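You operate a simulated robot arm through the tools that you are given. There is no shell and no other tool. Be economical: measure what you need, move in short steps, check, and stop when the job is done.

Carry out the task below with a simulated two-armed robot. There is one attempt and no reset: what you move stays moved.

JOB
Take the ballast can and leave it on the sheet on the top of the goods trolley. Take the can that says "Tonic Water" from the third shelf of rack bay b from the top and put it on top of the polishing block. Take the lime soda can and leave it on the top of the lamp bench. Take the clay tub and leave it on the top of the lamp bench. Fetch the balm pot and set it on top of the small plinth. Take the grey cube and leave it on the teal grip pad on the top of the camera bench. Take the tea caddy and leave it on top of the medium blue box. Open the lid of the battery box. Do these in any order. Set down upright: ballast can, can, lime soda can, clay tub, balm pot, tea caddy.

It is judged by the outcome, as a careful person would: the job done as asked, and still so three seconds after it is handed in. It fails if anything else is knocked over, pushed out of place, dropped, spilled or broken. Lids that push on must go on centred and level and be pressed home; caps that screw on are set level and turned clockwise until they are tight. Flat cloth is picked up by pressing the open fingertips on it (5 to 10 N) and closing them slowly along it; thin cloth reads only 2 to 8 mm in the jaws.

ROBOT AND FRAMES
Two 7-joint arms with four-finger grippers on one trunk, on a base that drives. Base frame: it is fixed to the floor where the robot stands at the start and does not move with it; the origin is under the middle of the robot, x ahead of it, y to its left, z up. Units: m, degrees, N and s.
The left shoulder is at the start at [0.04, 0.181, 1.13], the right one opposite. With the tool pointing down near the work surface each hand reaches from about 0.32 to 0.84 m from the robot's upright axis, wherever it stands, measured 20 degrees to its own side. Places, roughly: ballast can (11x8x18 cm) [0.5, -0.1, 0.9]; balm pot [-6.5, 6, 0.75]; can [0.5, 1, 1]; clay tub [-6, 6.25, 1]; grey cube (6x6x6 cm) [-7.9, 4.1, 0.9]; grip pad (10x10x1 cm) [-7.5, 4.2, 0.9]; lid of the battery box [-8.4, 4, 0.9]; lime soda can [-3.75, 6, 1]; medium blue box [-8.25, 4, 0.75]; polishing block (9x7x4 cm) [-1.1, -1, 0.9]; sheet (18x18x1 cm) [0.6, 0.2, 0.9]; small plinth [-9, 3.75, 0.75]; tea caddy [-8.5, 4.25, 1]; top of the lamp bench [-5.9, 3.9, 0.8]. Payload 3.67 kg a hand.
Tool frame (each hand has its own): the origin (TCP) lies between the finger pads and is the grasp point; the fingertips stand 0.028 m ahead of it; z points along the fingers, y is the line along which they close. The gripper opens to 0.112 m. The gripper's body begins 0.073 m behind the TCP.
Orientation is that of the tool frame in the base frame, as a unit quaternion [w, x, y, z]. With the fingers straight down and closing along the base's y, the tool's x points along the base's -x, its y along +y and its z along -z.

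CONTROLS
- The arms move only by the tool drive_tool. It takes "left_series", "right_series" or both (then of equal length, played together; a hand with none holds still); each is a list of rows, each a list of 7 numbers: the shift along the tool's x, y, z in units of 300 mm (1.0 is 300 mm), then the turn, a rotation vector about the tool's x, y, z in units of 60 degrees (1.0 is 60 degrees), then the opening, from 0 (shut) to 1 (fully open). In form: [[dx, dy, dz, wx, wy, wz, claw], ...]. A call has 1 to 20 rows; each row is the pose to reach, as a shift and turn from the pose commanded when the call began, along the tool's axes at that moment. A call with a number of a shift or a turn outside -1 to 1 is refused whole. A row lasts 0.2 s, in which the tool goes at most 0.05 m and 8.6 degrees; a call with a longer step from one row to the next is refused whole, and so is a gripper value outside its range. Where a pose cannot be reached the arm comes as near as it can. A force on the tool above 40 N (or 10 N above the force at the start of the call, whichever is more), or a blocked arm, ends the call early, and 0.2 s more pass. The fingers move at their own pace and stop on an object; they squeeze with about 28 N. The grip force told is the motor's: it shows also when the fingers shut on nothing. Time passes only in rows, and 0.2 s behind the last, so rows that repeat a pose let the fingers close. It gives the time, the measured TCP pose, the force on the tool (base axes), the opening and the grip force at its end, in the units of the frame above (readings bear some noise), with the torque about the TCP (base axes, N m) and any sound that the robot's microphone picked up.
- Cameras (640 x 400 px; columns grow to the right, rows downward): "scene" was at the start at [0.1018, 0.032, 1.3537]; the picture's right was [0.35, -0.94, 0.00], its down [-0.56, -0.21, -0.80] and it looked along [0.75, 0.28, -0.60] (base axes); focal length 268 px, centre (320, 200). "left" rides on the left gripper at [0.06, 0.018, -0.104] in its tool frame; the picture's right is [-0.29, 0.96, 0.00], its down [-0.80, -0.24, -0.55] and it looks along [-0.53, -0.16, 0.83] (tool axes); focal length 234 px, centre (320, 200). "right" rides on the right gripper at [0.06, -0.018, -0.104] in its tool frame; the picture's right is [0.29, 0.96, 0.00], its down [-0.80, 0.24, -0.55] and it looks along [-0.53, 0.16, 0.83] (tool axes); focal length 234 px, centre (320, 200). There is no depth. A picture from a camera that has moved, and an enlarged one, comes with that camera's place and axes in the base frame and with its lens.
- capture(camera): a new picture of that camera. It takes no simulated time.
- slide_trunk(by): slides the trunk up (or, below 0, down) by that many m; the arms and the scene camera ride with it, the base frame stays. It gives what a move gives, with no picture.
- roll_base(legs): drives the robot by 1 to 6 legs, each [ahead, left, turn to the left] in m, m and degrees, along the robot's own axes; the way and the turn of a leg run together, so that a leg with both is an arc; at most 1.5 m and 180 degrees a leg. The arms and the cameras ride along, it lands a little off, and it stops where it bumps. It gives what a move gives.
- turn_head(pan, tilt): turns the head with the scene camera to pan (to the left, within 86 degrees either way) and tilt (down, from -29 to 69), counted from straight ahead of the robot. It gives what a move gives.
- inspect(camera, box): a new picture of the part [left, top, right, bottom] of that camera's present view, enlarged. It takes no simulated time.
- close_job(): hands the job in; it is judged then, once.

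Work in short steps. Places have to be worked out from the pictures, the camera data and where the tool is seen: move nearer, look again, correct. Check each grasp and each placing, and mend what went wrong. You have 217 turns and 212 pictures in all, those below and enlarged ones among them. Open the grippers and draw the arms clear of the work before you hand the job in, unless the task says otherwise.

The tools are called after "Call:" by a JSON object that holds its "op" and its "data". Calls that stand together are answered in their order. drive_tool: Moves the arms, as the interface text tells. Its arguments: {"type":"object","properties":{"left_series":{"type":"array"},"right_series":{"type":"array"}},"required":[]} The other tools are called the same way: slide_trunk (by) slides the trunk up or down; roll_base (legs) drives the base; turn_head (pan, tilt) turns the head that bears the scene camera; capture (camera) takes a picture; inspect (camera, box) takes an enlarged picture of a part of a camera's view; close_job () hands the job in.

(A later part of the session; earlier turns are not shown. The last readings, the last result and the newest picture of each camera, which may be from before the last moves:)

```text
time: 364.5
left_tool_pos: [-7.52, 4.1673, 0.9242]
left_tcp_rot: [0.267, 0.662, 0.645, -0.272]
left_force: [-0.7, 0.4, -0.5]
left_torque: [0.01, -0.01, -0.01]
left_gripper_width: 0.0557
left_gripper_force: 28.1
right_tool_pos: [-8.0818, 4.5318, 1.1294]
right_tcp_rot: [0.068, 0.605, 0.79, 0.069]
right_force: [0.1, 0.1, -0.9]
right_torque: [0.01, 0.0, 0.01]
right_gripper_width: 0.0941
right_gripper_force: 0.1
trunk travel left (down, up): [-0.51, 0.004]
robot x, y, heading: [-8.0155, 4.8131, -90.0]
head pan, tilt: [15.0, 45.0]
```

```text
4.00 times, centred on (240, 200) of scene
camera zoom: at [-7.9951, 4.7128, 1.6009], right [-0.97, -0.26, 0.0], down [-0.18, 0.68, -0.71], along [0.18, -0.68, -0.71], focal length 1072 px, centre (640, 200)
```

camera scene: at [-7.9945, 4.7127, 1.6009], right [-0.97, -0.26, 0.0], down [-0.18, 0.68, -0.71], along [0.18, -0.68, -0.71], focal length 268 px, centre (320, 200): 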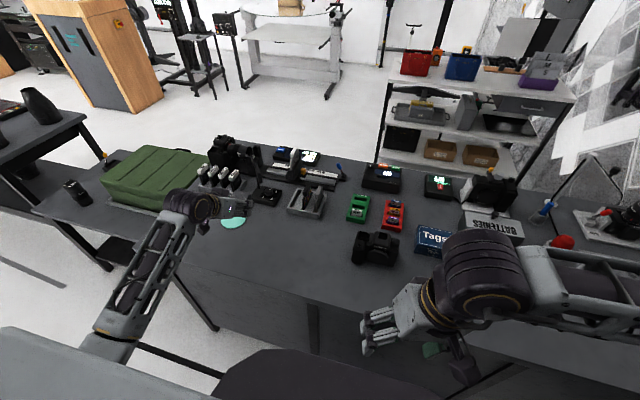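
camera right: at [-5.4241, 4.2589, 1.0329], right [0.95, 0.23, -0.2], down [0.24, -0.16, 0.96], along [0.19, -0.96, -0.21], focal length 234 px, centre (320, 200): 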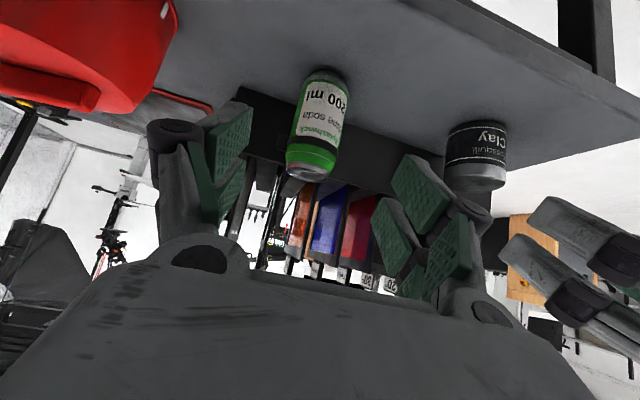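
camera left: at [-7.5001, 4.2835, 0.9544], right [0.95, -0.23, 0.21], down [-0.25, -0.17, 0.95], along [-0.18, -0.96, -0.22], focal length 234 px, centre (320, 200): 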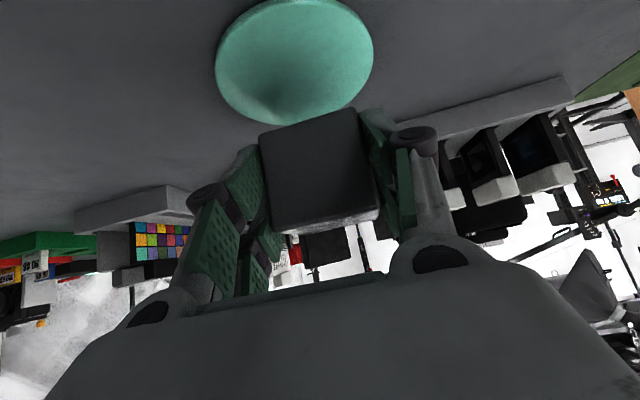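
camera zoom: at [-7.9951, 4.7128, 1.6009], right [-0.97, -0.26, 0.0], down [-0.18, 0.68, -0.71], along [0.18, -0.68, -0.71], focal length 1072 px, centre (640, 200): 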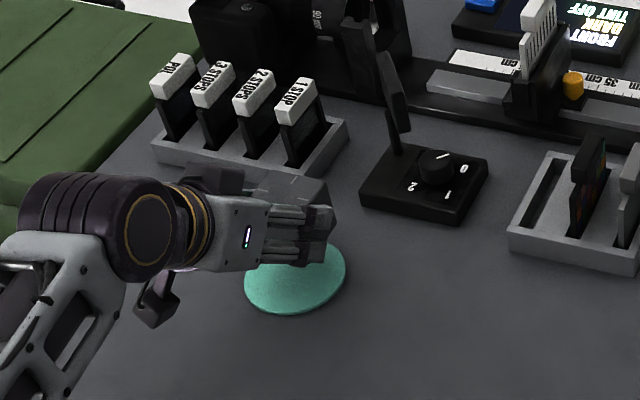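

Pad reads (-7.518, 4.18): I shift 1.8 cm toward me and lower to contact.

Call:
{"op": "drive_tool", "data": {"left_series": [[0.045, 0.005, 0.003, 0, 0, 0, 0], [0.089, 0.005, 0.005, 0, 0, 0, 0], [0.098, 0.005, 0.014, 0, 0, 0, 0], [0.105, 0.005, 0.021, 0, 0, 0, 0], [0.11, 0.005, 0.026, 0, 0, 0, 0]]}}

```text
time: 365.7
left_tool_pos: [-7.5163, 4.186, 0.8939]
left_tcp_rot: [0.266, 0.662, 0.645, -0.272]
left_force: [0.4, 0.7, -1.2]
left_torque: [-0.02, 0.02, 0.05]
left_gripper_width: 0.0557
left_gripper_force: 28.2
right_tool_pos: [-8.0821, 4.5317, 1.1283]
right_tcp_rot: [0.069, 0.605, 0.79, 0.069]
right_force: [-0.1, -0.4, 1.3]
right_torque: [0.0, 0.0, 0.03]
right_gripper_width: 0.0939
right_gripper_force: 0.1
trunk travel left (down, up): [-0.51, 0.004]
robot x, y, heading: [-8.0181, 4.8101, -90.2]
head pan, tilt: [15.0, 45.0]
```

Call:
{"op": "drive_tool", "data": {"left_series": [[0.008, 0, 0.008, 0, 0, 0, 0], [0.016, 0, 0.016, 0, 0, 0, 0], [0.022, 0, 0.022, 0, 0, 0, 0]]}}

Call:
{"op": "capture", "data": {"camera": "left"}}

```text
time: 366.5
left_tool_pos: [-7.5174, 4.1838, 0.8903]
left_tcp_rot: [0.272, 0.66, 0.644, -0.275]
left_force: [3.0, 2.0, 31.1]
left_torque: [-0.33, 0.03, 0.08]
left_gripper_width: 0.0557
left_gripper_force: 28.2
right_tool_pos: [-8.0834, 4.5354, 1.1293]
right_tcp_rot: [0.071, 0.605, 0.79, 0.067]
right_force: [0.0, 0.1, 0.6]
right_torque: [-0.03, -0.02, -0.01]
right_gripper_width: 0.0941
right_gripper_force: 0.1
trunk travel left (down, up): [-0.51, 0.004]
robot x, y, heading: [-8.0147, 4.8087, -90.2]
head pan, tilt: [15.0, 45.0]
```

```text
58 pictures are left
camera left: at [-7.4978, 4.3003, 0.9198], right [0.95, -0.22, 0.21], down [-0.25, -0.16, 0.96], along [-0.18, -0.96, -0.2], focal length 234 px, centre (320, 200)
```

left: 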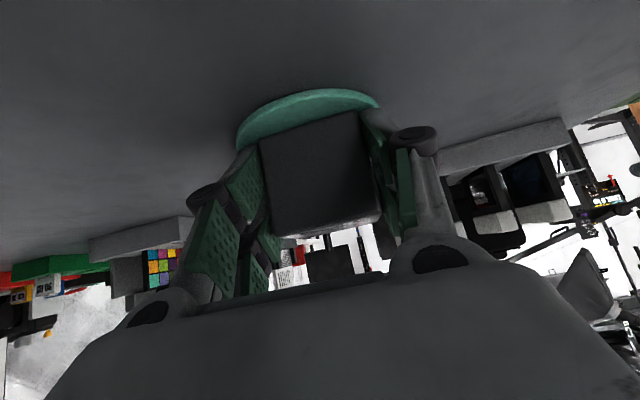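

Contact on the pad. I ease off, open, and back out.

Call:
{"op": "drive_tool", "data": {"left_series": [[-0.015, 0, -0.015, 0, 0, 0, 0], [-0.015, 0, -0.015, 0, 0, 0, 0.55], [-0.015, 0, -0.015, 0, 0, 0, 0.7], [-0.015, 0, -0.015, 0, 0, 0, 0.82], [-0.015, 0, -0.015, 0, 0, 0, 0.82], [-0.015, 0, -0.1, 0, 0, 0, 0.82], [-0.015, 0, -0.24, 0, 0, 0, 0.82], [-0.015, 0, -0.38, 0, 0, 0, 0.82], [-0.05, 0, -0.52, 0, 0, 0, 0.82], [-0.1, 0, -0.66, 0, 0, 0, 0.82]]}}

Call:
{"op": "inspect", "data": {"camera": "scene", "box": [170, 150, 310, 250]}}

Call:
{"op": "capture", "data": {"camera": "left"}}

```text
time: 368.7
left_tool_pos: [-7.5106, 4.3045, 1.0431]
left_tcp_rot: [0.268, 0.661, 0.646, -0.272]
left_force: [-0.7, 0.1, 0.7]
left_torque: [-0.01, 0.0, 0.0]
left_gripper_width: 0.0919
left_gripper_force: 0.1
right_tool_pos: [-8.0817, 4.5329, 1.1297]
right_tcp_rot: [0.069, 0.605, 0.79, 0.069]
right_force: [-0.3, -0.1, -1.0]
right_torque: [-0.02, -0.02, 0.01]
right_gripper_width: 0.0943
right_gripper_force: 0.0
trunk travel left (down, up): [-0.51, 0.004]
robot x, y, heading: [-8.0129, 4.8085, -90.4]
head pan, tilt: [15.0, 45.0]
```

```text
4.00 times, centred on (240, 200) of scene
camera zoom: at [-7.9951, 4.7145, 1.601], right [-0.97, -0.26, 0.0], down [-0.18, 0.68, -0.71], along [0.18, -0.68, -0.71], focal length 1072 px, centre (640, 200)
```

zoom: 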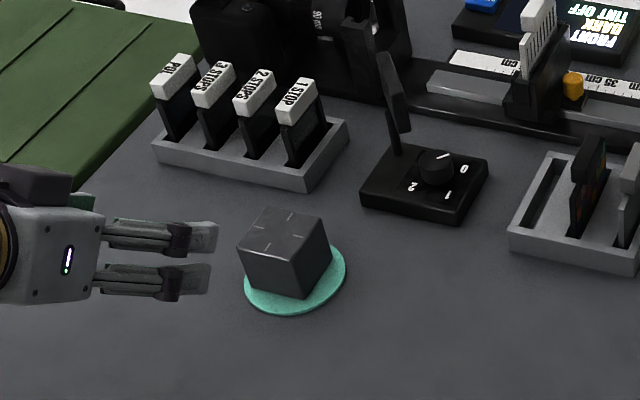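

```text
56 pictures are left
camera left: at [-7.4912, 4.4214, 1.074], right [0.95, -0.23, 0.21], down [-0.25, -0.17, 0.95], along [-0.18, -0.96, -0.22], focal length 234 px, centre (320, 200)
```

left: 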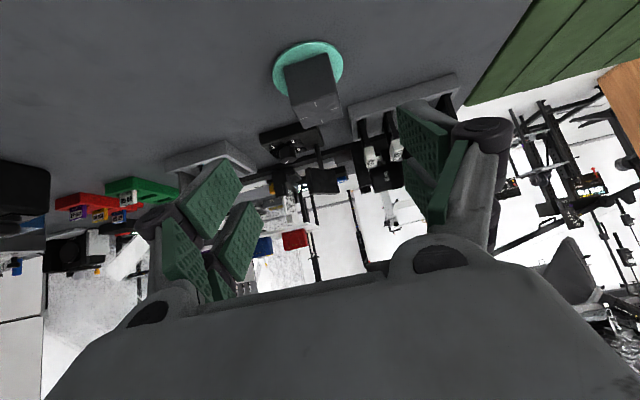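

The cube stands on the pad. Now the tea caddy (base ≈(-8.405, 4.19)): I move the right hand aside, then strafe right 0.34 m.

Call:
{"op": "drive_tool", "data": {"right_series": [[0.034, -0.126, -0.026, 0, 0, 0, 0.84], [0.069, -0.252, -0.051, 0, 0, 0, 0.84], [0.103, -0.378, -0.077, 0, 0, 0, 0.84], [0.138, -0.504, -0.102, 0, 0, 0, 0.84], [0.172, -0.63, -0.128, 0, 0, 0, 0.84]], "left_series": [[-0.03, 0, -0.03, 0, 0, 0, 0.82], [-0.06, 0, -0.06, 0, 0, 0, 0.82], [-0.09, 0, -0.09, 0, 0, 0, 0.82], [-0.12, 0, -0.12, 0, 0, 0, 0.82], [-0.14, 0, -0.14, 0, 0, 0, 0.82]]}}

Call:
{"op": "roll_base", "data": {"legs": [[0, -0.34, 0]]}}

Call:
{"op": "turn_head", "data": {"pan": 0, "tilt": 45}}

Call:
{"op": "capture", "data": {"camera": "scene"}}

```text
time: 369.9
left_tool_pos: [-7.5127, 4.3049, 1.1051]
left_tcp_rot: [0.268, 0.661, 0.646, -0.272]
left_force: [-0.3, 0.3, 0.7]
left_torque: [0.04, -0.02, 0.01]
left_gripper_width: 0.0918
left_gripper_force: 0.0
right_tool_pos: [-8.2925, 4.4908, 1.1221]
right_tcp_rot: [0.069, 0.605, 0.79, 0.071]
right_force: [0.2, -0.7, -0.8]
right_torque: [0.03, -0.02, 0.01]
right_gripper_width: 0.094
right_gripper_force: 0.1
right hand out of reach, approached as far as the arm can: row 1, 2, 3, 4, 5
trunk travel left (down, up): [-0.51, 0.004]
robot x, y, heading: [-8.0163, 4.8117, -90.1]
head pan, tilt: [15.0, 45.0]
```

```text
time: 372.1
left_tool_pos: [-7.8484, 4.3044, 1.1025]
left_tcp_rot: [0.267, 0.661, 0.646, -0.273]
left_force: [0.3, -0.6, 0.8]
left_torque: [-0.01, 0.01, 0.02]
left_gripper_width: 0.0918
left_gripper_force: 0.0
right_tool_pos: [-8.6263, 4.4918, 1.1225]
right_tcp_rot: [0.068, 0.605, 0.79, 0.071]
right_force: [0.6, -0.1, -0.5]
right_torque: [0.04, 0.02, 0.01]
right_gripper_width: 0.0942
right_gripper_force: 0.1
trunk travel left (down, up): [-0.51, 0.004]
robot x, y, heading: [-8.3509, 4.8113, -90.0]
head pan, tilt: [15.0, 45.0]
```

```text
time: 372.9
left_tool_pos: [-7.8508, 4.3047, 1.1042]
left_tcp_rot: [0.267, 0.662, 0.645, -0.272]
left_force: [0.0, -0.2, 0.2]
left_torque: [0.01, 0.01, -0.01]
left_gripper_width: 0.0918
left_gripper_force: 0.1
right_tool_pos: [-8.6288, 4.4915, 1.123]
right_tcp_rot: [0.069, 0.606, 0.789, 0.07]
right_force: [-0.4, 0.0, -0.7]
right_torque: [0.03, -0.04, -0.01]
right_gripper_width: 0.0942
right_gripper_force: 0.0
trunk travel left (down, up): [-0.51, 0.004]
robot x, y, heading: [-8.3504, 4.8097, -90.2]
head pan, tilt: [0.0, 45.0]
```

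```text
55 pictures are left
camera scene: at [-8.3542, 4.7114, 1.6009], right [-1.0, 0.0, 0.0], down [0.0, 0.71, -0.71], along [0.0, -0.71, -0.71], focal length 268 px, centre (320, 200)
```

scene: 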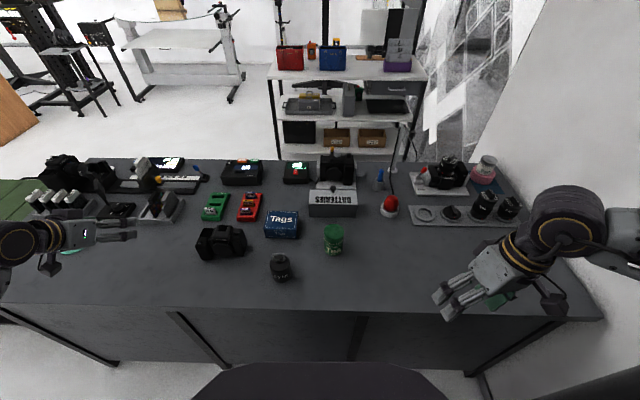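

Good view: caddy (-8.404, 4.197), Tags box top centre (-8.224, 4.11). I bring the left hand over in two moves to the pre-grasp line.

Call:
{"op": "drive_tool", "data": {"left_series": [[0, -0.143, 0, 0, 0, 0, 0.8], [0, -0.286, 0, 0, 0, 0, 0.8], [0, -0.429, 0, 0, 0, 0, 0.8], [0, -0.571, 0, 0, 0, 0, 0.8], [0, -0.714, 0, 0, 0, 0, 0.8], [0, -0.857, 0, 0, 0, 0, 0.8], [0, -1.0, 0, 0, 0, 0, 0.8]]}}

Call:
{"op": "drive_tool", "data": {"left_series": [[0, -0.14, 0, 0, 0, 0, 0.76], [0, -0.28, 0, 0, 0, 0, 0.76], [0, -0.42, 0, 0, 0, 0, 0.76], [0, -0.56, 0, 0, 0, 0, 0.76], [0, -0.7, 0, 0, 0, 0, 0.76], [0, -0.837, 0, 0, 0, 0, 0.76], [0.08, -0.837, 0.11, 0, 0, 0, 0.76], [0.15, -0.837, 0.22, 0, 0, 0, 0.76], [0.205, -0.837, 0.33, 0, 0, 0, 0.76], [0.205, -0.837, 0.33, 0, 0, 0, 0.76]]}}

Call:
{"op": "capture", "data": {"camera": "left"}}

```text
time: 374.5
left_tool_pos: [-8.1524, 4.3116, 1.1059]
left_tcp_rot: [0.268, 0.662, 0.645, -0.272]
left_force: [-0.1, -0.4, -0.6]
left_torque: [0.02, -0.01, 0.03]
left_gripper_width: 0.0897
left_gripper_force: 0.0
right_tool_pos: [-8.6278, 4.4902, 1.1227]
right_tcp_rot: [0.069, 0.606, 0.79, 0.07]
right_force: [0.4, 0.1, -0.6]
right_torque: [0.0, 0.02, 0.03]
right_gripper_width: 0.0942
right_gripper_force: 0.0
trunk travel left (down, up): [-0.51, 0.004]
robot x, y, heading: [-8.357, 4.8077, -90.0]
head pan, tilt: [0.0, 45.0]
```

```text
time: 376.7
left_tool_pos: [-8.4005, 4.2926, 0.9931]
left_tcp_rot: [0.267, 0.662, 0.645, -0.273]
left_force: [1.0, -0.2, -0.3]
left_torque: [-0.01, 0.01, 0.01]
left_gripper_width: 0.085
left_gripper_force: 0.0
right_tool_pos: [-8.6268, 4.4906, 1.1229]
right_tcp_rot: [0.069, 0.606, 0.79, 0.07]
right_force: [0.3, 0.1, -0.2]
right_torque: [0.01, -0.01, -0.03]
right_gripper_width: 0.0941
right_gripper_force: 0.0
trunk travel left (down, up): [-0.51, 0.004]
robot x, y, heading: [-8.3508, 4.806, -90.3]
head pan, tilt: [0.0, 45.0]
```

```text
54 pictures are left
camera left: at [-8.3817, 4.4077, 1.0239], right [0.95, -0.23, 0.2], down [-0.25, -0.17, 0.95], along [-0.18, -0.96, -0.22], focal length 234 px, centre (320, 200)
```

left: 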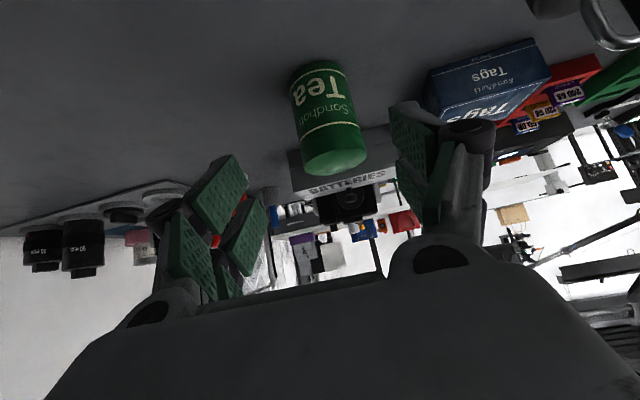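

The caddy lies on the approach line. I advance and close.

Call:
{"op": "drive_tool", "data": {"left_series": [[0, 0.016, 0.12, 0, 0, 0, 0.76], [-0.005, 0.016, 0.24, 0, 0, 0, 0.76], [-0.011, 0.016, 0.35, 0, 0, 0, 0.76], [-0.011, 0.016, 0.426, 0, 0, 0, 0.76], [-0.011, 0.016, 0.426, 0, 0, 0, 0.65], [-0.011, 0.016, 0.426, 0, 0, 0, 0.5], [-0.011, 0.016, 0.426, 0, 0, 0, 0.25], [-0.011, 0.016, 0.426, 0, 0, 0, 0], [-0.011, 0.016, 0.426, 0, 0, 0, 0]]}}

Call:
{"op": "capture", "data": {"camera": "left"}}

```text
time: 377.9
left_tool_pos: [-8.3627, 4.2081, 0.8792]
left_tcp_rot: [0.289, 0.672, 0.634, -0.251]
left_force: [-13.2, 4.3, 22.1]
left_torque: [0.31, 1.19, -0.06]
left_gripper_width: 0.0879
left_gripper_force: 10.8
right_tool_pos: [-8.6298, 4.4935, 1.1239]
right_tcp_rot: [0.069, 0.606, 0.789, 0.07]
right_force: [0.7, -0.1, 0.6]
right_torque: [-0.04, 0.02, 0.0]
right_gripper_width: 0.094
right_gripper_force: 0.1
trunk travel left (down, up): [-0.51, 0.004]
robot x, y, heading: [-8.3524, 4.813, -90.4]
head pan, tilt: [0.0, 45.0]
stopped in row 5 (left hand): the force on the tool passed its limit at 42 N (the readings are from after the stop); the commanded pose is now the measured one
```

```text
53 pictures are left
camera left: at [-8.3454, 4.3225, 0.9116], right [0.93, -0.23, 0.27], down [-0.31, -0.16, 0.94], along [-0.17, -0.96, -0.23], focal length 234 px, centre (320, 200)
```

left: 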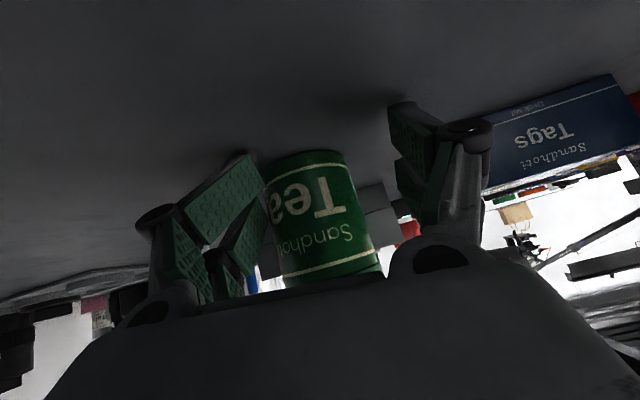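

The hand was deflected (tips low and shifted +x); likely an arm-to-arm touch. I back out along the tool axis and look.

Call:
{"op": "drive_tool", "data": {"left_series": [[0, 0, -0.08, 0, 0, 0, 0.84], [0, 0, -0.2, 0, 0, 0, 0.84], [0, 0, -0.33, 0, 0, 0, 0.84], [-0.02, 0, -0.46, 0, 0, 0, 0.84]]}}

Call:
{"op": "capture", "data": {"camera": "scene"}}

```text
time: 379.1
left_tool_pos: [-8.3273, 4.2807, 0.9758]
left_tcp_rot: [0.322, 0.671, 0.627, -0.231]
left_force: [-1.0, 0.1, 0.0]
left_torque: [0.01, 0.03, 0.02]
left_gripper_width: 0.0941
left_gripper_force: 0.0
right_tool_pos: [-8.6277, 4.4916, 1.1218]
right_tcp_rot: [0.069, 0.607, 0.789, 0.07]
right_force: [0.4, 0.2, -0.2]
right_torque: [0.01, 0.0, -0.02]
right_gripper_width: 0.0941
right_gripper_force: 0.0
trunk travel left (down, up): [-0.51, 0.004]
robot x, y, heading: [-8.3502, 4.8136, -90.2]
head pan, tilt: [0.0, 45.0]
stopped in row 4 (left hand): the arm was blocked; the commanded pose is now the measured one
```

```text
52 pictures are left
camera scene: at [-8.3538, 4.7114, 1.6005], right [-1.0, 0.01, 0.0], down [0.0, 0.71, -0.71], along [0.0, -0.71, -0.71], focal length 268 px, centre (320, 200)
```

scene: 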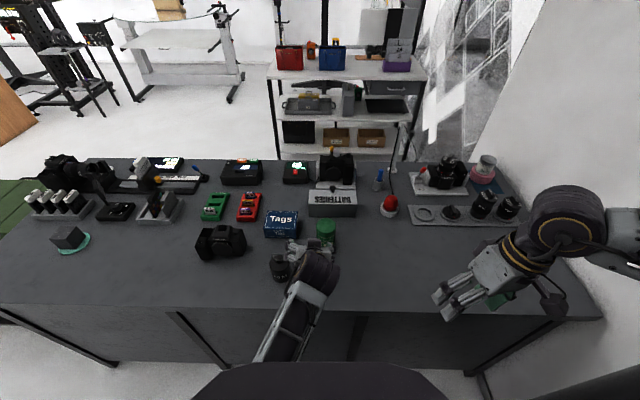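

The elbow was wedged at the bench edge with the hand so central. The caddy only slid ~3 cm and stands. I raise the left hand clear and move it left; I'll use the right hand instead.

Call:
{"op": "drive_tool", "data": {"left_series": [[-0.08, 0.016, -0.076, 0, 0, 0, 0.84], [-0.16, 0.032, -0.152, 0, 0, 0, 0.84], [-0.238, 0.048, -0.229, 0, 0, 0, 0.84], [-0.3, 0.06, -0.3, 0, 0, 0, 0.84]]}}

Call:
{"op": "roll_base", "data": {"legs": [[-0.12, 0.1, 0]]}}

Call:
{"op": "capture", "data": {"camera": "scene"}}

```text
time: 380.2
left_tool_pos: [-8.2918, 4.2916, 1.0605]
left_tcp_rot: [0.358, 0.694, 0.599, -0.178]
left_force: [0.7, 0.1, 0.3]
left_torque: [0.0, 0.01, 0.0]
left_gripper_width: 0.0942
left_gripper_force: 0.1
right_tool_pos: [-8.6287, 4.4914, 1.1225]
right_tcp_rot: [0.069, 0.606, 0.789, 0.07]
right_force: [-0.1, -0.3, -0.6]
right_torque: [-0.05, 0.0, 0.02]
right_gripper_width: 0.0941
right_gripper_force: 0.1
trunk travel left (down, up): [-0.51, 0.004]
robot x, y, heading: [-8.3524, 4.8106, -90.1]
head pan, tilt: [0.0, 45.0]
stopped in row 4 (left hand): the arm was blocked; the commanded pose is now the measured one
```

```text
time: 381.6
left_tool_pos: [-8.194, 4.4124, 1.0605]
left_tcp_rot: [0.359, 0.694, 0.599, -0.176]
left_force: [-0.5, 0.8, -0.6]
left_torque: [-0.02, 0.02, 0.0]
left_gripper_width: 0.0941
left_gripper_force: 0.1
right_tool_pos: [-8.5308, 4.611, 1.1214]
right_tcp_rot: [0.069, 0.607, 0.789, 0.071]
right_force: [0.1, -1.0, 0.0]
right_torque: [0.03, -0.01, 0.0]
right_gripper_width: 0.0939
right_gripper_force: 0.0
trunk travel left (down, up): [-0.51, 0.004]
robot x, y, heading: [-8.2493, 4.9319, -90.3]
head pan, tilt: [0.0, 45.0]
```

```text
51 pictures are left
camera scene: at [-8.2563, 4.8308, 1.6007], right [-1.0, 0.01, 0.0], down [0.0, 0.71, -0.71], along [0.0, -0.71, -0.71], focal length 268 px, centre (320, 200)
```

scene: 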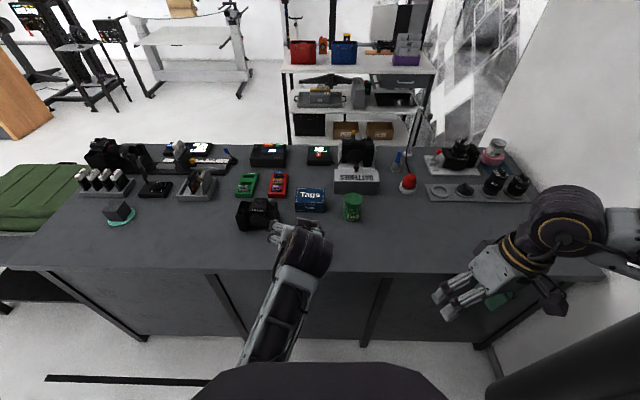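

I level and spread the left hand to the left, while pitching the right hand to the 45° working pose.

Call:
{"op": "drive_tool", "data": {"left_series": [[0.012, 0.118, 0.008, 0.025, 0, -0.025, 0.84], [0.023, 0.236, 0.015, 0.049, -0.001, -0.049, 0.84], [0.035, 0.353, 0.023, 0.074, -0.002, -0.074, 0.84], [0.047, 0.471, 0.03, 0.099, -0.003, -0.099, 0.84], [0.058, 0.589, 0.038, 0.123, -0.003, -0.123, 0.84], [0.07, 0.707, 0.045, 0.148, -0.004, -0.148, 0.84], [0.082, 0.824, 0.053, 0.172, -0.005, -0.172, 0.84], [0.093, 0.942, 0.06, 0.197, -0.005, -0.197, 0.84]], "right_series": [[-0.075, 0.006, 0.003, 0.035, -0.093, 0.02, 0.8], [-0.15, 0.012, 0.006, 0.069, -0.186, 0.04, 0.8], [-0.225, 0.018, 0.009, 0.104, -0.279, 0.06, 0.8], [-0.3, 0.023, 0.012, 0.139, -0.373, 0.08, 0.8], [-0.375, 0.029, 0.015, 0.173, -0.466, 0.099, 0.8], [-0.45, 0.035, 0.018, 0.208, -0.559, 0.119, 0.8], [-0.525, 0.041, 0.02, 0.242, -0.652, 0.139, 0.8], [-0.6, 0.046, 0.023, 0.277, -0.745, 0.159, 0.8]]}}

Call:
{"op": "roll_base", "data": {"legs": [[0.13, 0.06, 0]]}}

Call:
{"op": "capture", "data": {"camera": "scene"}}

```text
time: 383.4
left_tool_pos: [-7.912, 4.4116, 1.1085]
left_tcp_rot: [0.265, 0.661, 0.645, -0.277]
left_force: [0.7, -0.6, 1.0]
left_torque: [0.0, 0.07, -0.02]
left_gripper_width: 0.0942
left_gripper_force: 0.0
right_tool_pos: [-8.4658, 4.4414, 1.122]
right_tcp_rot: [0.27, 0.653, 0.653, -0.273]
right_force: [0.6, 0.1, 0.5]
right_torque: [0.02, 0.05, 0.02]
right_gripper_width: 0.0894
right_gripper_force: 0.0
right hand out of reach, approached as far as the arm can: row 1, 2, 3, 4, 5
trunk travel left (down, up): [-0.51, 0.004]
robot x, y, heading: [-8.2526, 4.9378, -90.4]
head pan, tilt: [0.0, 45.0]
```

```text
time: 384.7
left_tool_pos: [-7.8498, 4.2871, 1.111]
left_tcp_rot: [0.268, 0.659, 0.646, -0.275]
left_force: [-0.9, -0.3, -0.3]
left_torque: [0.0, 0.0, 0.02]
left_gripper_width: 0.0943
left_gripper_force: 0.0
right_tool_pos: [-8.4057, 4.3162, 1.123]
right_tcp_rot: [0.272, 0.651, 0.655, -0.27]
right_force: [-0.1, 0.1, -0.5]
right_torque: [-0.05, 0.01, 0.01]
right_gripper_width: 0.0896
right_gripper_force: 0.0
trunk travel left (down, up): [-0.51, 0.004]
robot x, y, heading: [-8.1947, 4.8052, -89.9]
head pan, tilt: [0.0, 45.0]
```

```text
50 pictures are left
camera scene: at [-8.194, 4.7075, 1.6011], right [-1.0, 0.0, 0.0], down [0.0, 0.71, -0.71], along [0.0, -0.71, -0.71], focal length 268 px, centre (320, 200)
```

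scene: 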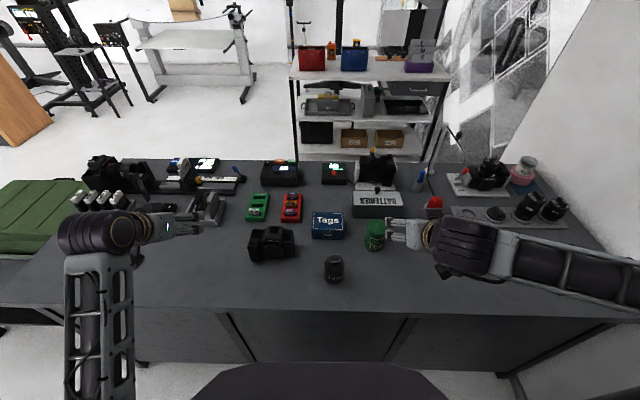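

Both hands are in good working poses now. Caddy base at (-8.38, 4.173); I bring the right hand to its pre-grasp line.

Call:
{"op": "drive_tool", "data": {"right_series": [[0.05, 0.022, 0.11, 0, 0, 0, 0.78], [0.1, 0.044, 0.22, 0, 0, 0, 0.78], [0.15, 0.066, 0.33, 0, 0, 0, 0.78], [0.194, 0.086, 0.433, 0, 0, 0, 0.78], [0.194, 0.086, 0.433, 0, 0, 0, 0.78]]}}

Call:
{"op": "capture", "data": {"camera": "right"}}

```text
time: 386.1
left_tool_pos: [-7.853, 4.2858, 1.1113]
left_tcp_rot: [0.268, 0.66, 0.645, -0.275]
left_force: [-1.6, 0.1, -0.4]
left_torque: [0.01, -0.02, 0.02]
left_gripper_width: 0.0941
left_gripper_force: 0.0
right_tool_pos: [-8.3501, 4.301, 0.9501]
right_tcp_rot: [0.264, 0.669, 0.66, -0.218]
right_force: [0.4, -0.3, -1.5]
right_torque: [0.02, -0.04, 0.0]
right_gripper_width: 0.0875
right_gripper_force: 0.1
trunk travel left (down, up): [-0.51, 0.004]
robot x, y, heading: [-8.1961, 4.8063, -90.0]
head pan, tilt: [0.0, 45.0]
stopped in row 5 (right hand): the arm was blocked; the commanded pose is now the measured one
```

```text
49 pictures are left
camera right: at [-8.3705, 4.4139, 0.9908], right [0.97, 0.23, -0.12], down [0.18, -0.26, 0.95], along [0.19, -0.94, -0.29], focal length 234 px, centre (320, 200)
```

right: 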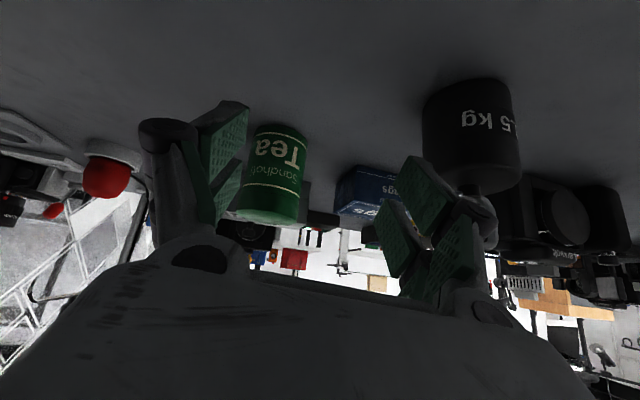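

The arm folds too much this close in, and the elbow meets the bench edge. I lift and re-level the hand, back the base up 0.16 m so the arm works extended, and retry.

Call:
{"op": "drive_tool", "data": {"right_series": [[-0.085, 0.009, -0.1, 0.011, -0.02, -0.011, 0.78], [-0.17, 0.017, -0.2, 0.022, -0.042, -0.022, 0.78], [-0.256, 0.026, -0.306, 0.033, -0.064, -0.033, 0.78], [-0.3, 0.026, -0.36, 0.044, -0.085, -0.044, 0.78]]}}

Call:
{"op": "roll_base", "data": {"legs": [[-0.16, 0, 0]]}}

```text
time: 387.1
left_tool_pos: [-7.8498, 4.2863, 1.1105]
left_tcp_rot: [0.268, 0.66, 0.646, -0.276]
left_force: [-0.4, -0.2, 0.3]
left_torque: [-0.02, -0.01, 0.0]
left_gripper_width: 0.0941
left_gripper_force: 0.0
right_tool_pos: [-8.3493, 4.3042, 1.0898]
right_tcp_rot: [0.271, 0.649, 0.658, -0.269]
right_force: [-1.3, 0.3, 0.4]
right_torque: [0.02, 0.0, 0.0]
right_gripper_width: 0.0873
right_gripper_force: 0.0
trunk travel left (down, up): [-0.51, 0.004]
robot x, y, heading: [-8.1916, 4.8067, -90.2]
head pan, tilt: [0.0, 45.0]
```

```text
time: 388.6
left_tool_pos: [-7.8512, 4.4428, 1.1089]
left_tcp_rot: [0.266, 0.661, 0.645, -0.275]
left_force: [0.6, -0.8, -1.6]
left_torque: [0.03, -0.01, -0.01]
left_gripper_width: 0.0938
left_gripper_force: 0.0
right_tool_pos: [-8.3513, 4.4624, 1.0873]
right_tcp_rot: [0.271, 0.651, 0.657, -0.269]
right_force: [-0.1, -1.0, 0.0]
right_torque: [0.01, 0.03, 0.01]
right_gripper_width: 0.0872
right_gripper_force: 0.1
trunk travel left (down, up): [-0.51, 0.004]
robot x, y, heading: [-8.1886, 4.9677, -90.5]
head pan, tilt: [0.0, 45.0]
```

Call:
{"op": "drive_tool", "data": {"right_series": [[-0.06, -0.025, 0.105, 0, 0, 0, 0.78], [-0.12, -0.05, 0.21, 0, 0, 0, 0.78], [-0.175, -0.075, 0.315, 0, 0, 0, 0.78], [-0.23, -0.1, 0.42, 0, 0, 0, 0.78], [-0.23, -0.1, 0.523, 0, 0, 0, 0.78], [-0.23, -0.1, 0.523, 0, 0, 0, 0.78]]}}

Call:
{"op": "capture", "data": {"camera": "right"}}

```text
time: 390.0
left_tool_pos: [-7.8519, 4.4464, 1.11]
left_tcp_rot: [0.267, 0.661, 0.645, -0.276]
left_force: [0.1, 0.4, -0.7]
left_torque: [-0.01, 0.01, -0.03]
left_gripper_width: 0.0941
left_gripper_force: 0.1
right_tool_pos: [-8.3754, 4.3063, 1.0265]
right_tcp_rot: [0.272, 0.649, 0.657, -0.27]
right_force: [0.2, 0.4, -0.2]
right_torque: [-0.02, 0.0, 0.06]
right_gripper_width: 0.0875
right_gripper_force: 0.0
trunk travel left (down, up): [-0.51, 0.004]
robot x, y, heading: [-8.1913, 4.9658, -90.6]
head pan, tilt: [0.0, 45.0]
```

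```text
48 pictures are left
camera right: at [-8.3938, 4.4223, 1.0585], right [0.96, 0.21, -0.21], down [0.24, -0.17, 0.95], along [0.17, -0.96, -0.21], focal length 234 px, centre (320, 200)
```

right: 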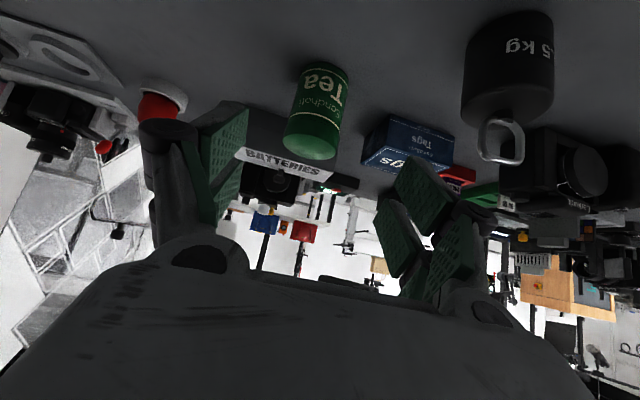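

Exactly on line now. I advance 17 cm and close.

Call:
{"op": "drive_tool", "data": {"right_series": [[0, -0.012, 0.13, 0, 0, 0, 0.76], [0, -0.012, 0.26, 0, 0, 0, 0.76], [0, -0.012, 0.38, 0, 0, 0, 0.76], [0, -0.012, 0.48, 0, 0, 0, 0.76], [0, -0.012, 0.565, 0, 0, 0, 0.76], [0, -0.012, 0.565, 0, 0, 0, 0.65], [0, -0.012, 0.565, 0, 0, 0, 0.5], [0, -0.012, 0.565, 0, 0, 0, 0.25], [0, -0.012, 0.565, 0, 0, 0, 0], [0, -0.012, 0.565, 0, 0, 0, 0]]}}

Call:
{"op": "capture", "data": {"camera": "right"}}

```text
time: 392.2
left_tool_pos: [-7.8508, 4.4455, 1.1115]
left_tcp_rot: [0.266, 0.662, 0.644, -0.276]
left_force: [0.3, -0.3, -0.6]
left_torque: [0.04, 0.01, -0.02]
left_gripper_width: 0.094
left_gripper_force: 0.1
right_tool_pos: [-8.3816, 4.1828, 0.9093]
right_tcp_rot: [0.271, 0.65, 0.657, -0.269]
right_force: [0.3, 0.3, 0.3]
right_torque: [-0.02, -0.02, -0.01]
right_gripper_width: 0.0618
right_gripper_force: 28.2
trunk travel left (down, up): [-0.51, 0.004]
robot x, y, heading: [-8.1912, 4.9637, -90.2]
head pan, tilt: [0.0, 45.0]
```

```text
47 pictures are left
camera right: at [-8.3995, 4.3, 0.9412], right [0.96, 0.21, -0.21], down [0.24, -0.17, 0.95], along [0.17, -0.96, -0.22], focal length 234 px, centre (320, 200)
```

right: 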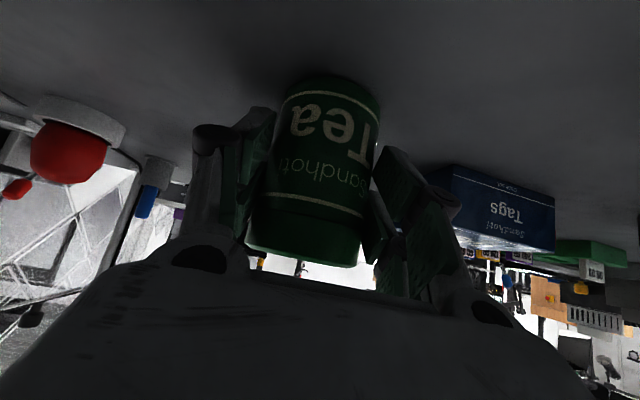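

Gripped at 62 mm. I lift 13 cm and carry it over the Tags box.

Call:
{"op": "drive_tool", "data": {"right_series": [[-0.1, 0, -0.1, 0, 0, 0, 0], [-0.2, 0, -0.2, 0, 0, 0, 0], [-0.307, 0, -0.306, 0, 0, 0, 0], [-0.35, 0.13, -0.265, 0, 0, 0, 0], [-0.39, 0.26, -0.22, 0, 0, 0, 0], [-0.43, 0.39, -0.18, 0, 0, 0, 0], [-0.474, 0.525, -0.138, 0, 0, 0, 0], [-0.474, 0.525, -0.138, 0, 0, 0, 0]]}}

Call:
{"op": "inspect", "data": {"camera": "scene", "box": [230, 130, 430, 255]}}

Call:
{"op": "capture", "data": {"camera": "right"}}

```text
time: 394.0
left_tool_pos: [-7.8509, 4.4447, 1.1097]
left_tcp_rot: [0.267, 0.662, 0.644, -0.275]
left_force: [-0.3, -0.7, 0.8]
left_torque: [0.01, -0.01, 0.03]
left_gripper_width: 0.0939
left_gripper_force: 0.1
right_tool_pos: [-8.225, 4.1141, 1.037]
right_tcp_rot: [0.271, 0.65, 0.657, -0.268]
right_force: [-0.2, 0.4, -2.2]
right_torque: [0.05, 0.01, -0.01]
right_gripper_width: 0.0616
right_gripper_force: 27.7
trunk travel left (down, up): [-0.51, 0.004]
robot x, y, heading: [-8.1915, 4.9678, -90.4]
head pan, tilt: [0.0, 45.0]
```

```text
3.20 times, centred on (330, 192) of scene
camera zoom: at [-8.1938, 4.8667, 1.6009], right [-1.0, 0.01, 0.0], down [0.0, 0.71, -0.71], along [0.0, -0.71, -0.71], focal length 858 px, centre (288, 224)
```

zoom: 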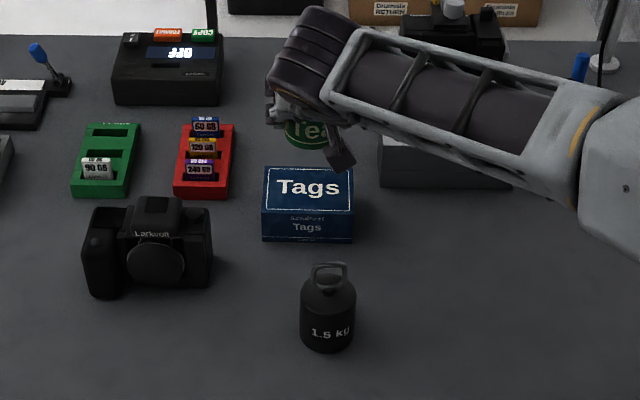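

```text
45 pictures are left
camera right: at [-8.2426, 4.2291, 1.069], right [0.96, 0.21, -0.2], down [0.24, -0.17, 0.96], along [0.17, -0.96, -0.21], focal length 234 px, centre (320, 200)
```

right: 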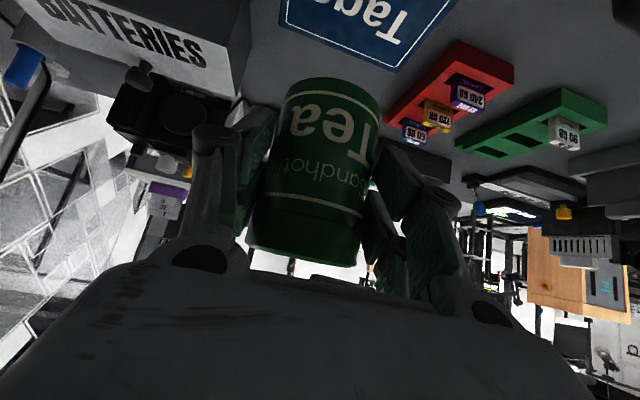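

Box centre confirmed (-8.223, 4.10). I lower 7 cm with an 8 mm correction, then feel for contact.

Call:
{"op": "drive_tool", "data": {"right_series": [[0.05, 0.003, 0.07, 0, 0, 0, 0], [0.1, 0.005, 0.13, 0, 0, 0, 0], [0.146, 0.005, 0.184, 0, 0, 0, 0], [0.156, 0.005, 0.194, 0, 0, 0, 0], [0.163, 0.005, 0.201, 0, 0, 0, 0]]}}

Call:
{"op": "inspect", "data": {"camera": "scene", "box": [230, 130, 430, 255]}}

```text
time: 395.2
left_tool_pos: [-7.8512, 4.4453, 1.1109]
left_tcp_rot: [0.266, 0.661, 0.645, -0.276]
left_force: [0.9, -0.1, -0.4]
left_torque: [0.0, -0.03, 0.03]
left_gripper_width: 0.0941
left_gripper_force: 0.0
right_tool_pos: [-8.2223, 4.1089, 0.9582]
right_tcp_rot: [0.272, 0.65, 0.656, -0.27]
right_force: [-0.5, -0.2, 4.7]
right_torque: [-0.02, -0.11, 0.03]
right_gripper_width: 0.0616
right_gripper_force: 27.8
trunk travel left (down, up): [-0.51, 0.004]
robot x, y, heading: [-8.1921, 4.9666, -90.1]
head pan, tilt: [0.0, 45.0]
```

```text
3.20 times, centred on (330, 192) of scene
camera zoom: at [-8.1926, 4.8676, 1.601], right [-1.0, 0.01, 0.0], down [0.0, 0.71, -0.71], along [0.0, -0.71, -0.71], focal length 858 px, centre (288, 224)
```

zoom: 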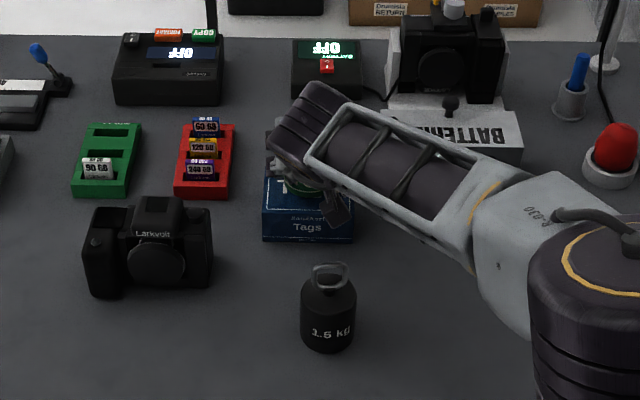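

Contact on the box has begun (≈7 N). I press 1 mm more, release, and back out.

Call:
{"op": "drive_tool", "data": {"right_series": [[0.004, 0, 0.004, 0, 0, 0, 0], [0.002, 0, 0.002, 0, 0, 0, 0.58], [0.002, 0, 0.002, 0, 0, 0, 0.7], [0.002, 0, 0.002, 0, 0, 0, 0.8], [0.002, 0, 0.002, 0, 0, 0, 0.8], [0, 0, -0.09, 0, 0, 0, 0.8], [0, 0, -0.22, 0, 0, 0, 0.8], [0, 0, -0.36, 0, 0, 0, 0.8], [-0.05, 0, -0.5, 0, 0, 0, 0.8], [-0.1, 0, -0.64, 0, 0, 0, 0.8]]}}

Call:
{"op": "inspect", "data": {"camera": "scene", "box": [230, 130, 430, 255]}}

Call:
{"op": "capture", "data": {"camera": "right"}}

```text
time: 397.4
left_tool_pos: [-7.8517, 4.4465, 1.11]
left_tcp_rot: [0.267, 0.661, 0.645, -0.276]
left_force: [-0.6, 0.3, 0.4]
left_torque: [-0.02, -0.02, 0.03]
left_gripper_width: 0.0938
left_gripper_force: 0.1
right_tool_pos: [-8.2223, 4.2233, 1.1167]
right_tcp_rot: [0.271, 0.65, 0.656, -0.269]
right_force: [-0.6, -0.5, -0.4]
right_torque: [-0.01, -0.02, 0.02]
right_gripper_width: 0.0897
right_gripper_force: 0.0
trunk travel left (down, up): [-0.51, 0.004]
robot x, y, heading: [-8.1953, 4.9686, -90.1]
head pan, tilt: [0.0, 45.0]
```

```text
3.20 times, centred on (330, 192) of scene
camera zoom: at [-8.1933, 4.8678, 1.601], right [-1.0, 0.01, 0.0], down [0.0, 0.71, -0.71], along [0.0, -0.71, -0.71], focal length 858 px, centre (288, 224)
```

zoom: 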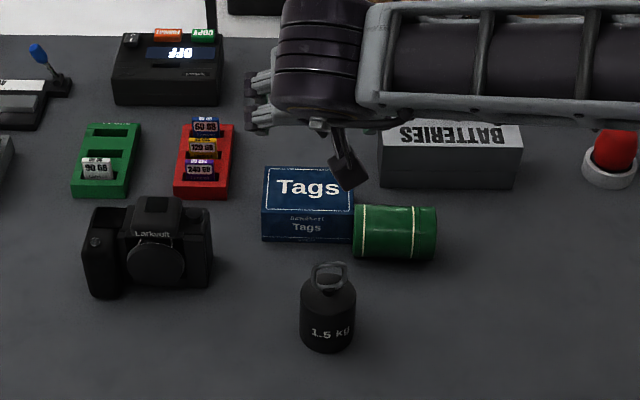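

```text
42 pictures are left
camera right: at [-8.2408, 4.3391, 1.1485], right [0.96, 0.21, -0.2], down [0.24, -0.17, 0.95], along [0.17, -0.96, -0.22], focal length 234 px, centre (320, 200)
```

right: 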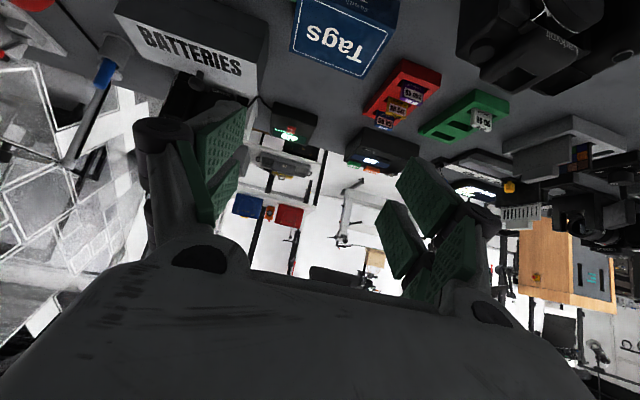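

The caddy toppled off on release and now lies beside the box (bottom end toward it, lid toward -x). I'll re-pick it with the left hand, tool turned along its axis, as I did with the tonic can. First I pull the right hand back and strafe right.

Call:
{"op": "drive_tool", "data": {"right_series": [[0.09, -0.037, -0.088, 0, 0, 0, 0.8], [0.175, -0.074, -0.176, 0, 0, 0, 0.8], [0.263, -0.111, -0.264, 0, 0, 0, 0.8], [0.35, -0.149, -0.351, 0, 0, 0, 0.8], [0.438, -0.186, -0.44, 0, 0, 0, 0.8], [0.525, -0.223, -0.527, 0, 0, 0, 0.8], [0.613, -0.26, -0.615, 0, 0, 0, 0.8]]}}

Call:
{"op": "roll_base", "data": {"legs": [[0, -0.24, 0]]}}

Call:
{"op": "capture", "data": {"camera": "scene"}}

```text
time: 399.0
left_tool_pos: [-7.8515, 4.447, 1.11]
left_tcp_rot: [0.267, 0.661, 0.644, -0.277]
left_force: [-0.3, 0.6, 0.6]
left_torque: [-0.02, -0.02, 0.02]
left_gripper_width: 0.0938
left_gripper_force: 0.1
right_tool_pos: [-8.3069, 4.4811, 1.1168]
right_tcp_rot: [0.272, 0.65, 0.656, -0.27]
right_force: [-0.6, -0.6, 0.0]
right_torque: [0.0, -0.01, 0.0]
right_gripper_width: 0.0898
right_gripper_force: 0.1
trunk travel left (down, up): [-0.51, 0.004]
robot x, y, heading: [-8.1862, 4.9684, -90.5]
head pan, tilt: [0.0, 45.0]
```

```text
time: 400.8
left_tool_pos: [-8.0824, 4.4458, 1.1089]
left_tcp_rot: [0.266, 0.661, 0.645, -0.276]
left_force: [0.1, -0.5, 0.5]
left_torque: [-0.01, 0.0, 0.0]
left_gripper_width: 0.0943
left_gripper_force: 0.0
right_tool_pos: [-8.5364, 4.4811, 1.1178]
right_tcp_rot: [0.271, 0.65, 0.656, -0.27]
right_force: [-0.1, 0.5, -0.2]
right_torque: [0.06, 0.04, -0.01]
right_gripper_width: 0.0899
right_gripper_force: 0.2
trunk travel left (down, up): [-0.51, 0.004]
robot x, y, heading: [-8.4242, 4.9714, -90.3]
head pan, tilt: [0.0, 45.0]
```

```text
41 pictures are left
camera scene: at [-8.4232, 4.8683, 1.6009], right [-1.0, 0.01, 0.0], down [0.0, 0.71, -0.71], along [0.0, -0.71, -0.71], focal length 268 px, centre (320, 200)
```

scene: 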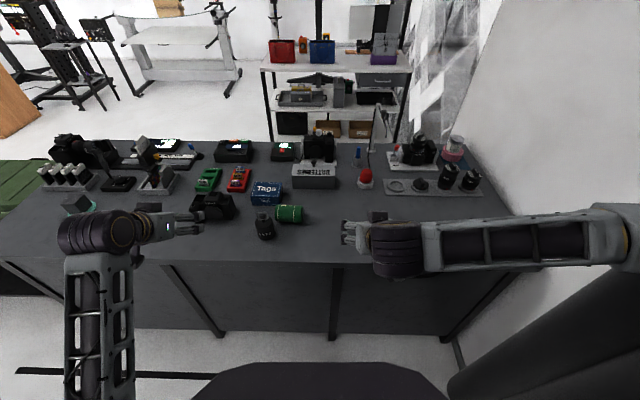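

Call:
{"op": "inspect", "data": {"camera": "scene", "box": [220, 160, 380, 260]}}

```text
4.00 times, centred on (300, 210) of scene
camera zoom: at [-8.4232, 4.8683, 1.6009], right [-1.0, 0.01, 0.0], down [0.0, 0.71, -0.71], along [0.0, -0.71, -0.71], focal length 1072 px, centre (400, 160)
```

zoom: 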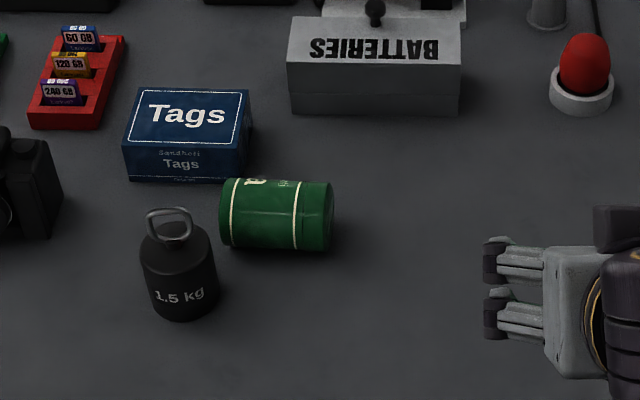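

The caddy rolled slightly; it now lies at (-8.314, 4.216), lid toward -x. I rotate the left tool to straddle it (first half), moving over.

Call:
{"op": "drive_tool", "data": {"left_series": [[-0.05, -0.056, 0.029, 0.0144, 0.07, 0.111, 0.9], [-0.1, -0.112, 0.059, 0.029, 0.14, 0.222, 0.9], [-0.15, -0.168, 0.088, 0.043, 0.21, 0.333, 0.9], [-0.2, -0.225, 0.118, 0.058, 0.28, 0.443, 0.9], [-0.25, -0.281, 0.147, 0.072, 0.351, 0.554, 0.9], [-0.3, -0.337, 0.177, 0.087, 0.421, 0.665, 0.9], [-0.35, -0.393, 0.206, 0.101, 0.491, 0.776, 0.9]]}}

```text
time: 402.4
left_tool_pos: [-8.2032, 4.3312, 1.1407]
left_tcp_rot: [0.15, 0.919, 0.364, -0.007]
left_force: [0.1, -0.9, -0.5]
left_torque: [0.02, 0.0, 0.01]
left_gripper_width: 0.1009
left_gripper_force: 0.2
right_tool_pos: [-8.5374, 4.4818, 1.1172]
right_tcp_rot: [0.271, 0.651, 0.656, -0.269]
right_force: [0.0, -0.7, -0.5]
right_torque: [0.02, -0.01, 0.02]
right_gripper_width: 0.0897
right_gripper_force: 0.0
trunk travel left (down, up): [-0.51, 0.004]
robot x, y, heading: [-8.4257, 4.968, -90.3]
head pan, tilt: [0.0, 45.0]
```

Call:
{"op": "drive_tool", "data": {"left_series": [[-0.072, -0.014, 0.06, 0.0143, 0.07, 0.111, 0.9], [-0.144, -0.029, 0.12, 0.029, 0.139, 0.222, 0.9], [-0.216, -0.043, 0.18, 0.043, 0.209, 0.333, 0.9], [-0.287, -0.058, 0.24, 0.057, 0.278, 0.443, 0.9], [-0.36, -0.072, 0.3, 0.071, 0.348, 0.554, 0.9], [-0.431, -0.087, 0.36, 0.086, 0.417, 0.665, 0.9], [-0.503, -0.101, 0.42, 0.1, 0.487, 0.776, 0.9], [-0.503, -0.101, 0.42, 0.1, 0.487, 0.776, 0.9]]}}

Call:
{"op": "capture", "data": {"camera": "left"}}

Call:
{"op": "inspect", "data": {"camera": "scene", "box": [220, 160, 380, 260]}}

```text
time: 404.2
left_tool_pos: [-8.3129, 4.2352, 1.0353]
left_tcp_rot: [0.001, 0.967, 0.0, 0.256]
left_force: [0.4, -0.8, -0.6]
left_torque: [0.04, 0.06, 0.01]
left_gripper_width: 0.1009
left_gripper_force: 0.2
left hand out of reach, approached as far as the arm can: row 7, 8
right_tool_pos: [-8.5343, 4.4793, 1.1174]
right_tcp_rot: [0.269, 0.65, 0.657, -0.27]
right_force: [0.7, -0.4, 0.4]
right_torque: [-0.02, 0.07, -0.02]
right_gripper_width: 0.0898
right_gripper_force: 0.0
trunk travel left (down, up): [-0.51, 0.004]
robot x, y, heading: [-8.4256, 4.9727, -90.4]
head pan, tilt: [0.0, 45.0]
```

```text
39 pictures are left
camera left: at [-8.3133, 4.2171, 1.1545], right [-0.25, -0.96, -0.14], down [-0.97, 0.24, 0.09], along [-0.05, 0.16, -0.99], focal length 234 px, centre (320, 200)
```

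left: 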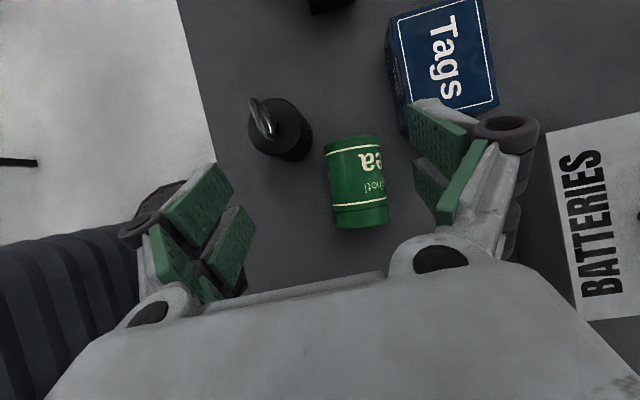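

```text
4.00 times, centred on (300, 210) of scene
camera zoom: at [-8.4192, 4.8655, 1.6007], right [-1.0, 0.01, 0.0], down [0.0, 0.71, -0.71], along [-0.01, -0.71, -0.71], focal length 1072 px, centre (400, 160)
```

zoom: 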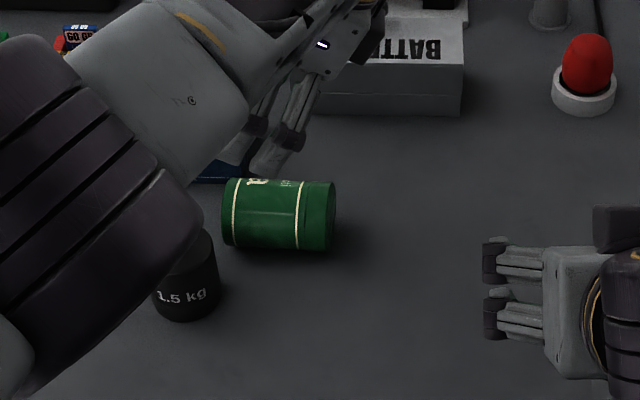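

The caddy is centred between the fingers from above. I go down and close on it.

Call:
{"op": "drive_tool", "data": {"left_series": [[-0.057, 0.07, 0.083, 0, 0, 0, 0.9], [-0.115, 0.07, 0.167, 0, 0, 0, 0.9], [-0.172, 0.07, 0.25, 0, 0, 0, 0.9], [-0.23, 0.07, 0.334, 0, 0, 0, 0.9], [-0.287, 0.07, 0.417, 0, 0, 0, 0.9], [-0.287, 0.07, 0.417, 0, 0, 0, 0.9]]}}

Call:
{"op": "capture", "data": {"camera": "left"}}

```text
time: 405.6
left_tool_pos: [-8.3, 4.2714, 0.9179]
left_tcp_rot: [0.0, 0.966, 0.0, 0.258]
left_force: [3.0, 1.2, 6.4]
left_torque: [-0.22, 0.1, 0.09]
left_gripper_width: 0.1077
left_gripper_force: 0.1
left hand out of reach, approached as far as the arm can: row 1, 2, 3, 4, 5, 6
right_tool_pos: [-8.5373, 4.4831, 1.1183]
right_tcp_rot: [0.271, 0.65, 0.656, -0.27]
right_force: [-0.1, -0.1, -0.4]
right_torque: [-0.01, -0.01, -0.03]
right_gripper_width: 0.0897
right_gripper_force: 0.0
trunk travel left (down, up): [-0.51, 0.004]
robot x, y, heading: [-8.4234, 4.971, -90.5]
head pan, tilt: [0.0, 45.0]
```

```text
37 pictures are left
camera left: at [-8.3014, 4.2549, 1.0371], right [-0.25, -0.96, -0.14], down [-0.97, 0.24, 0.08], along [-0.05, 0.16, -0.99], focal length 234 px, centre (320, 200)
```

left: 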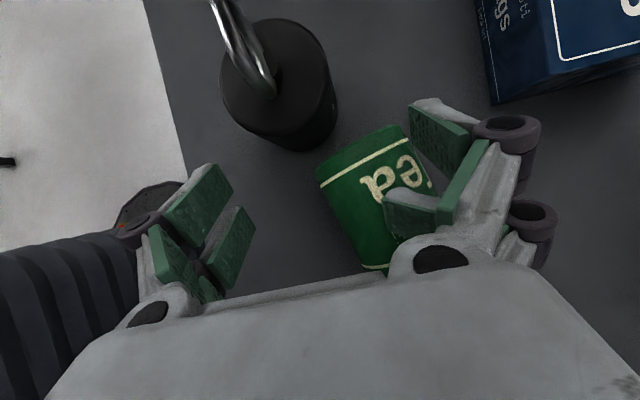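

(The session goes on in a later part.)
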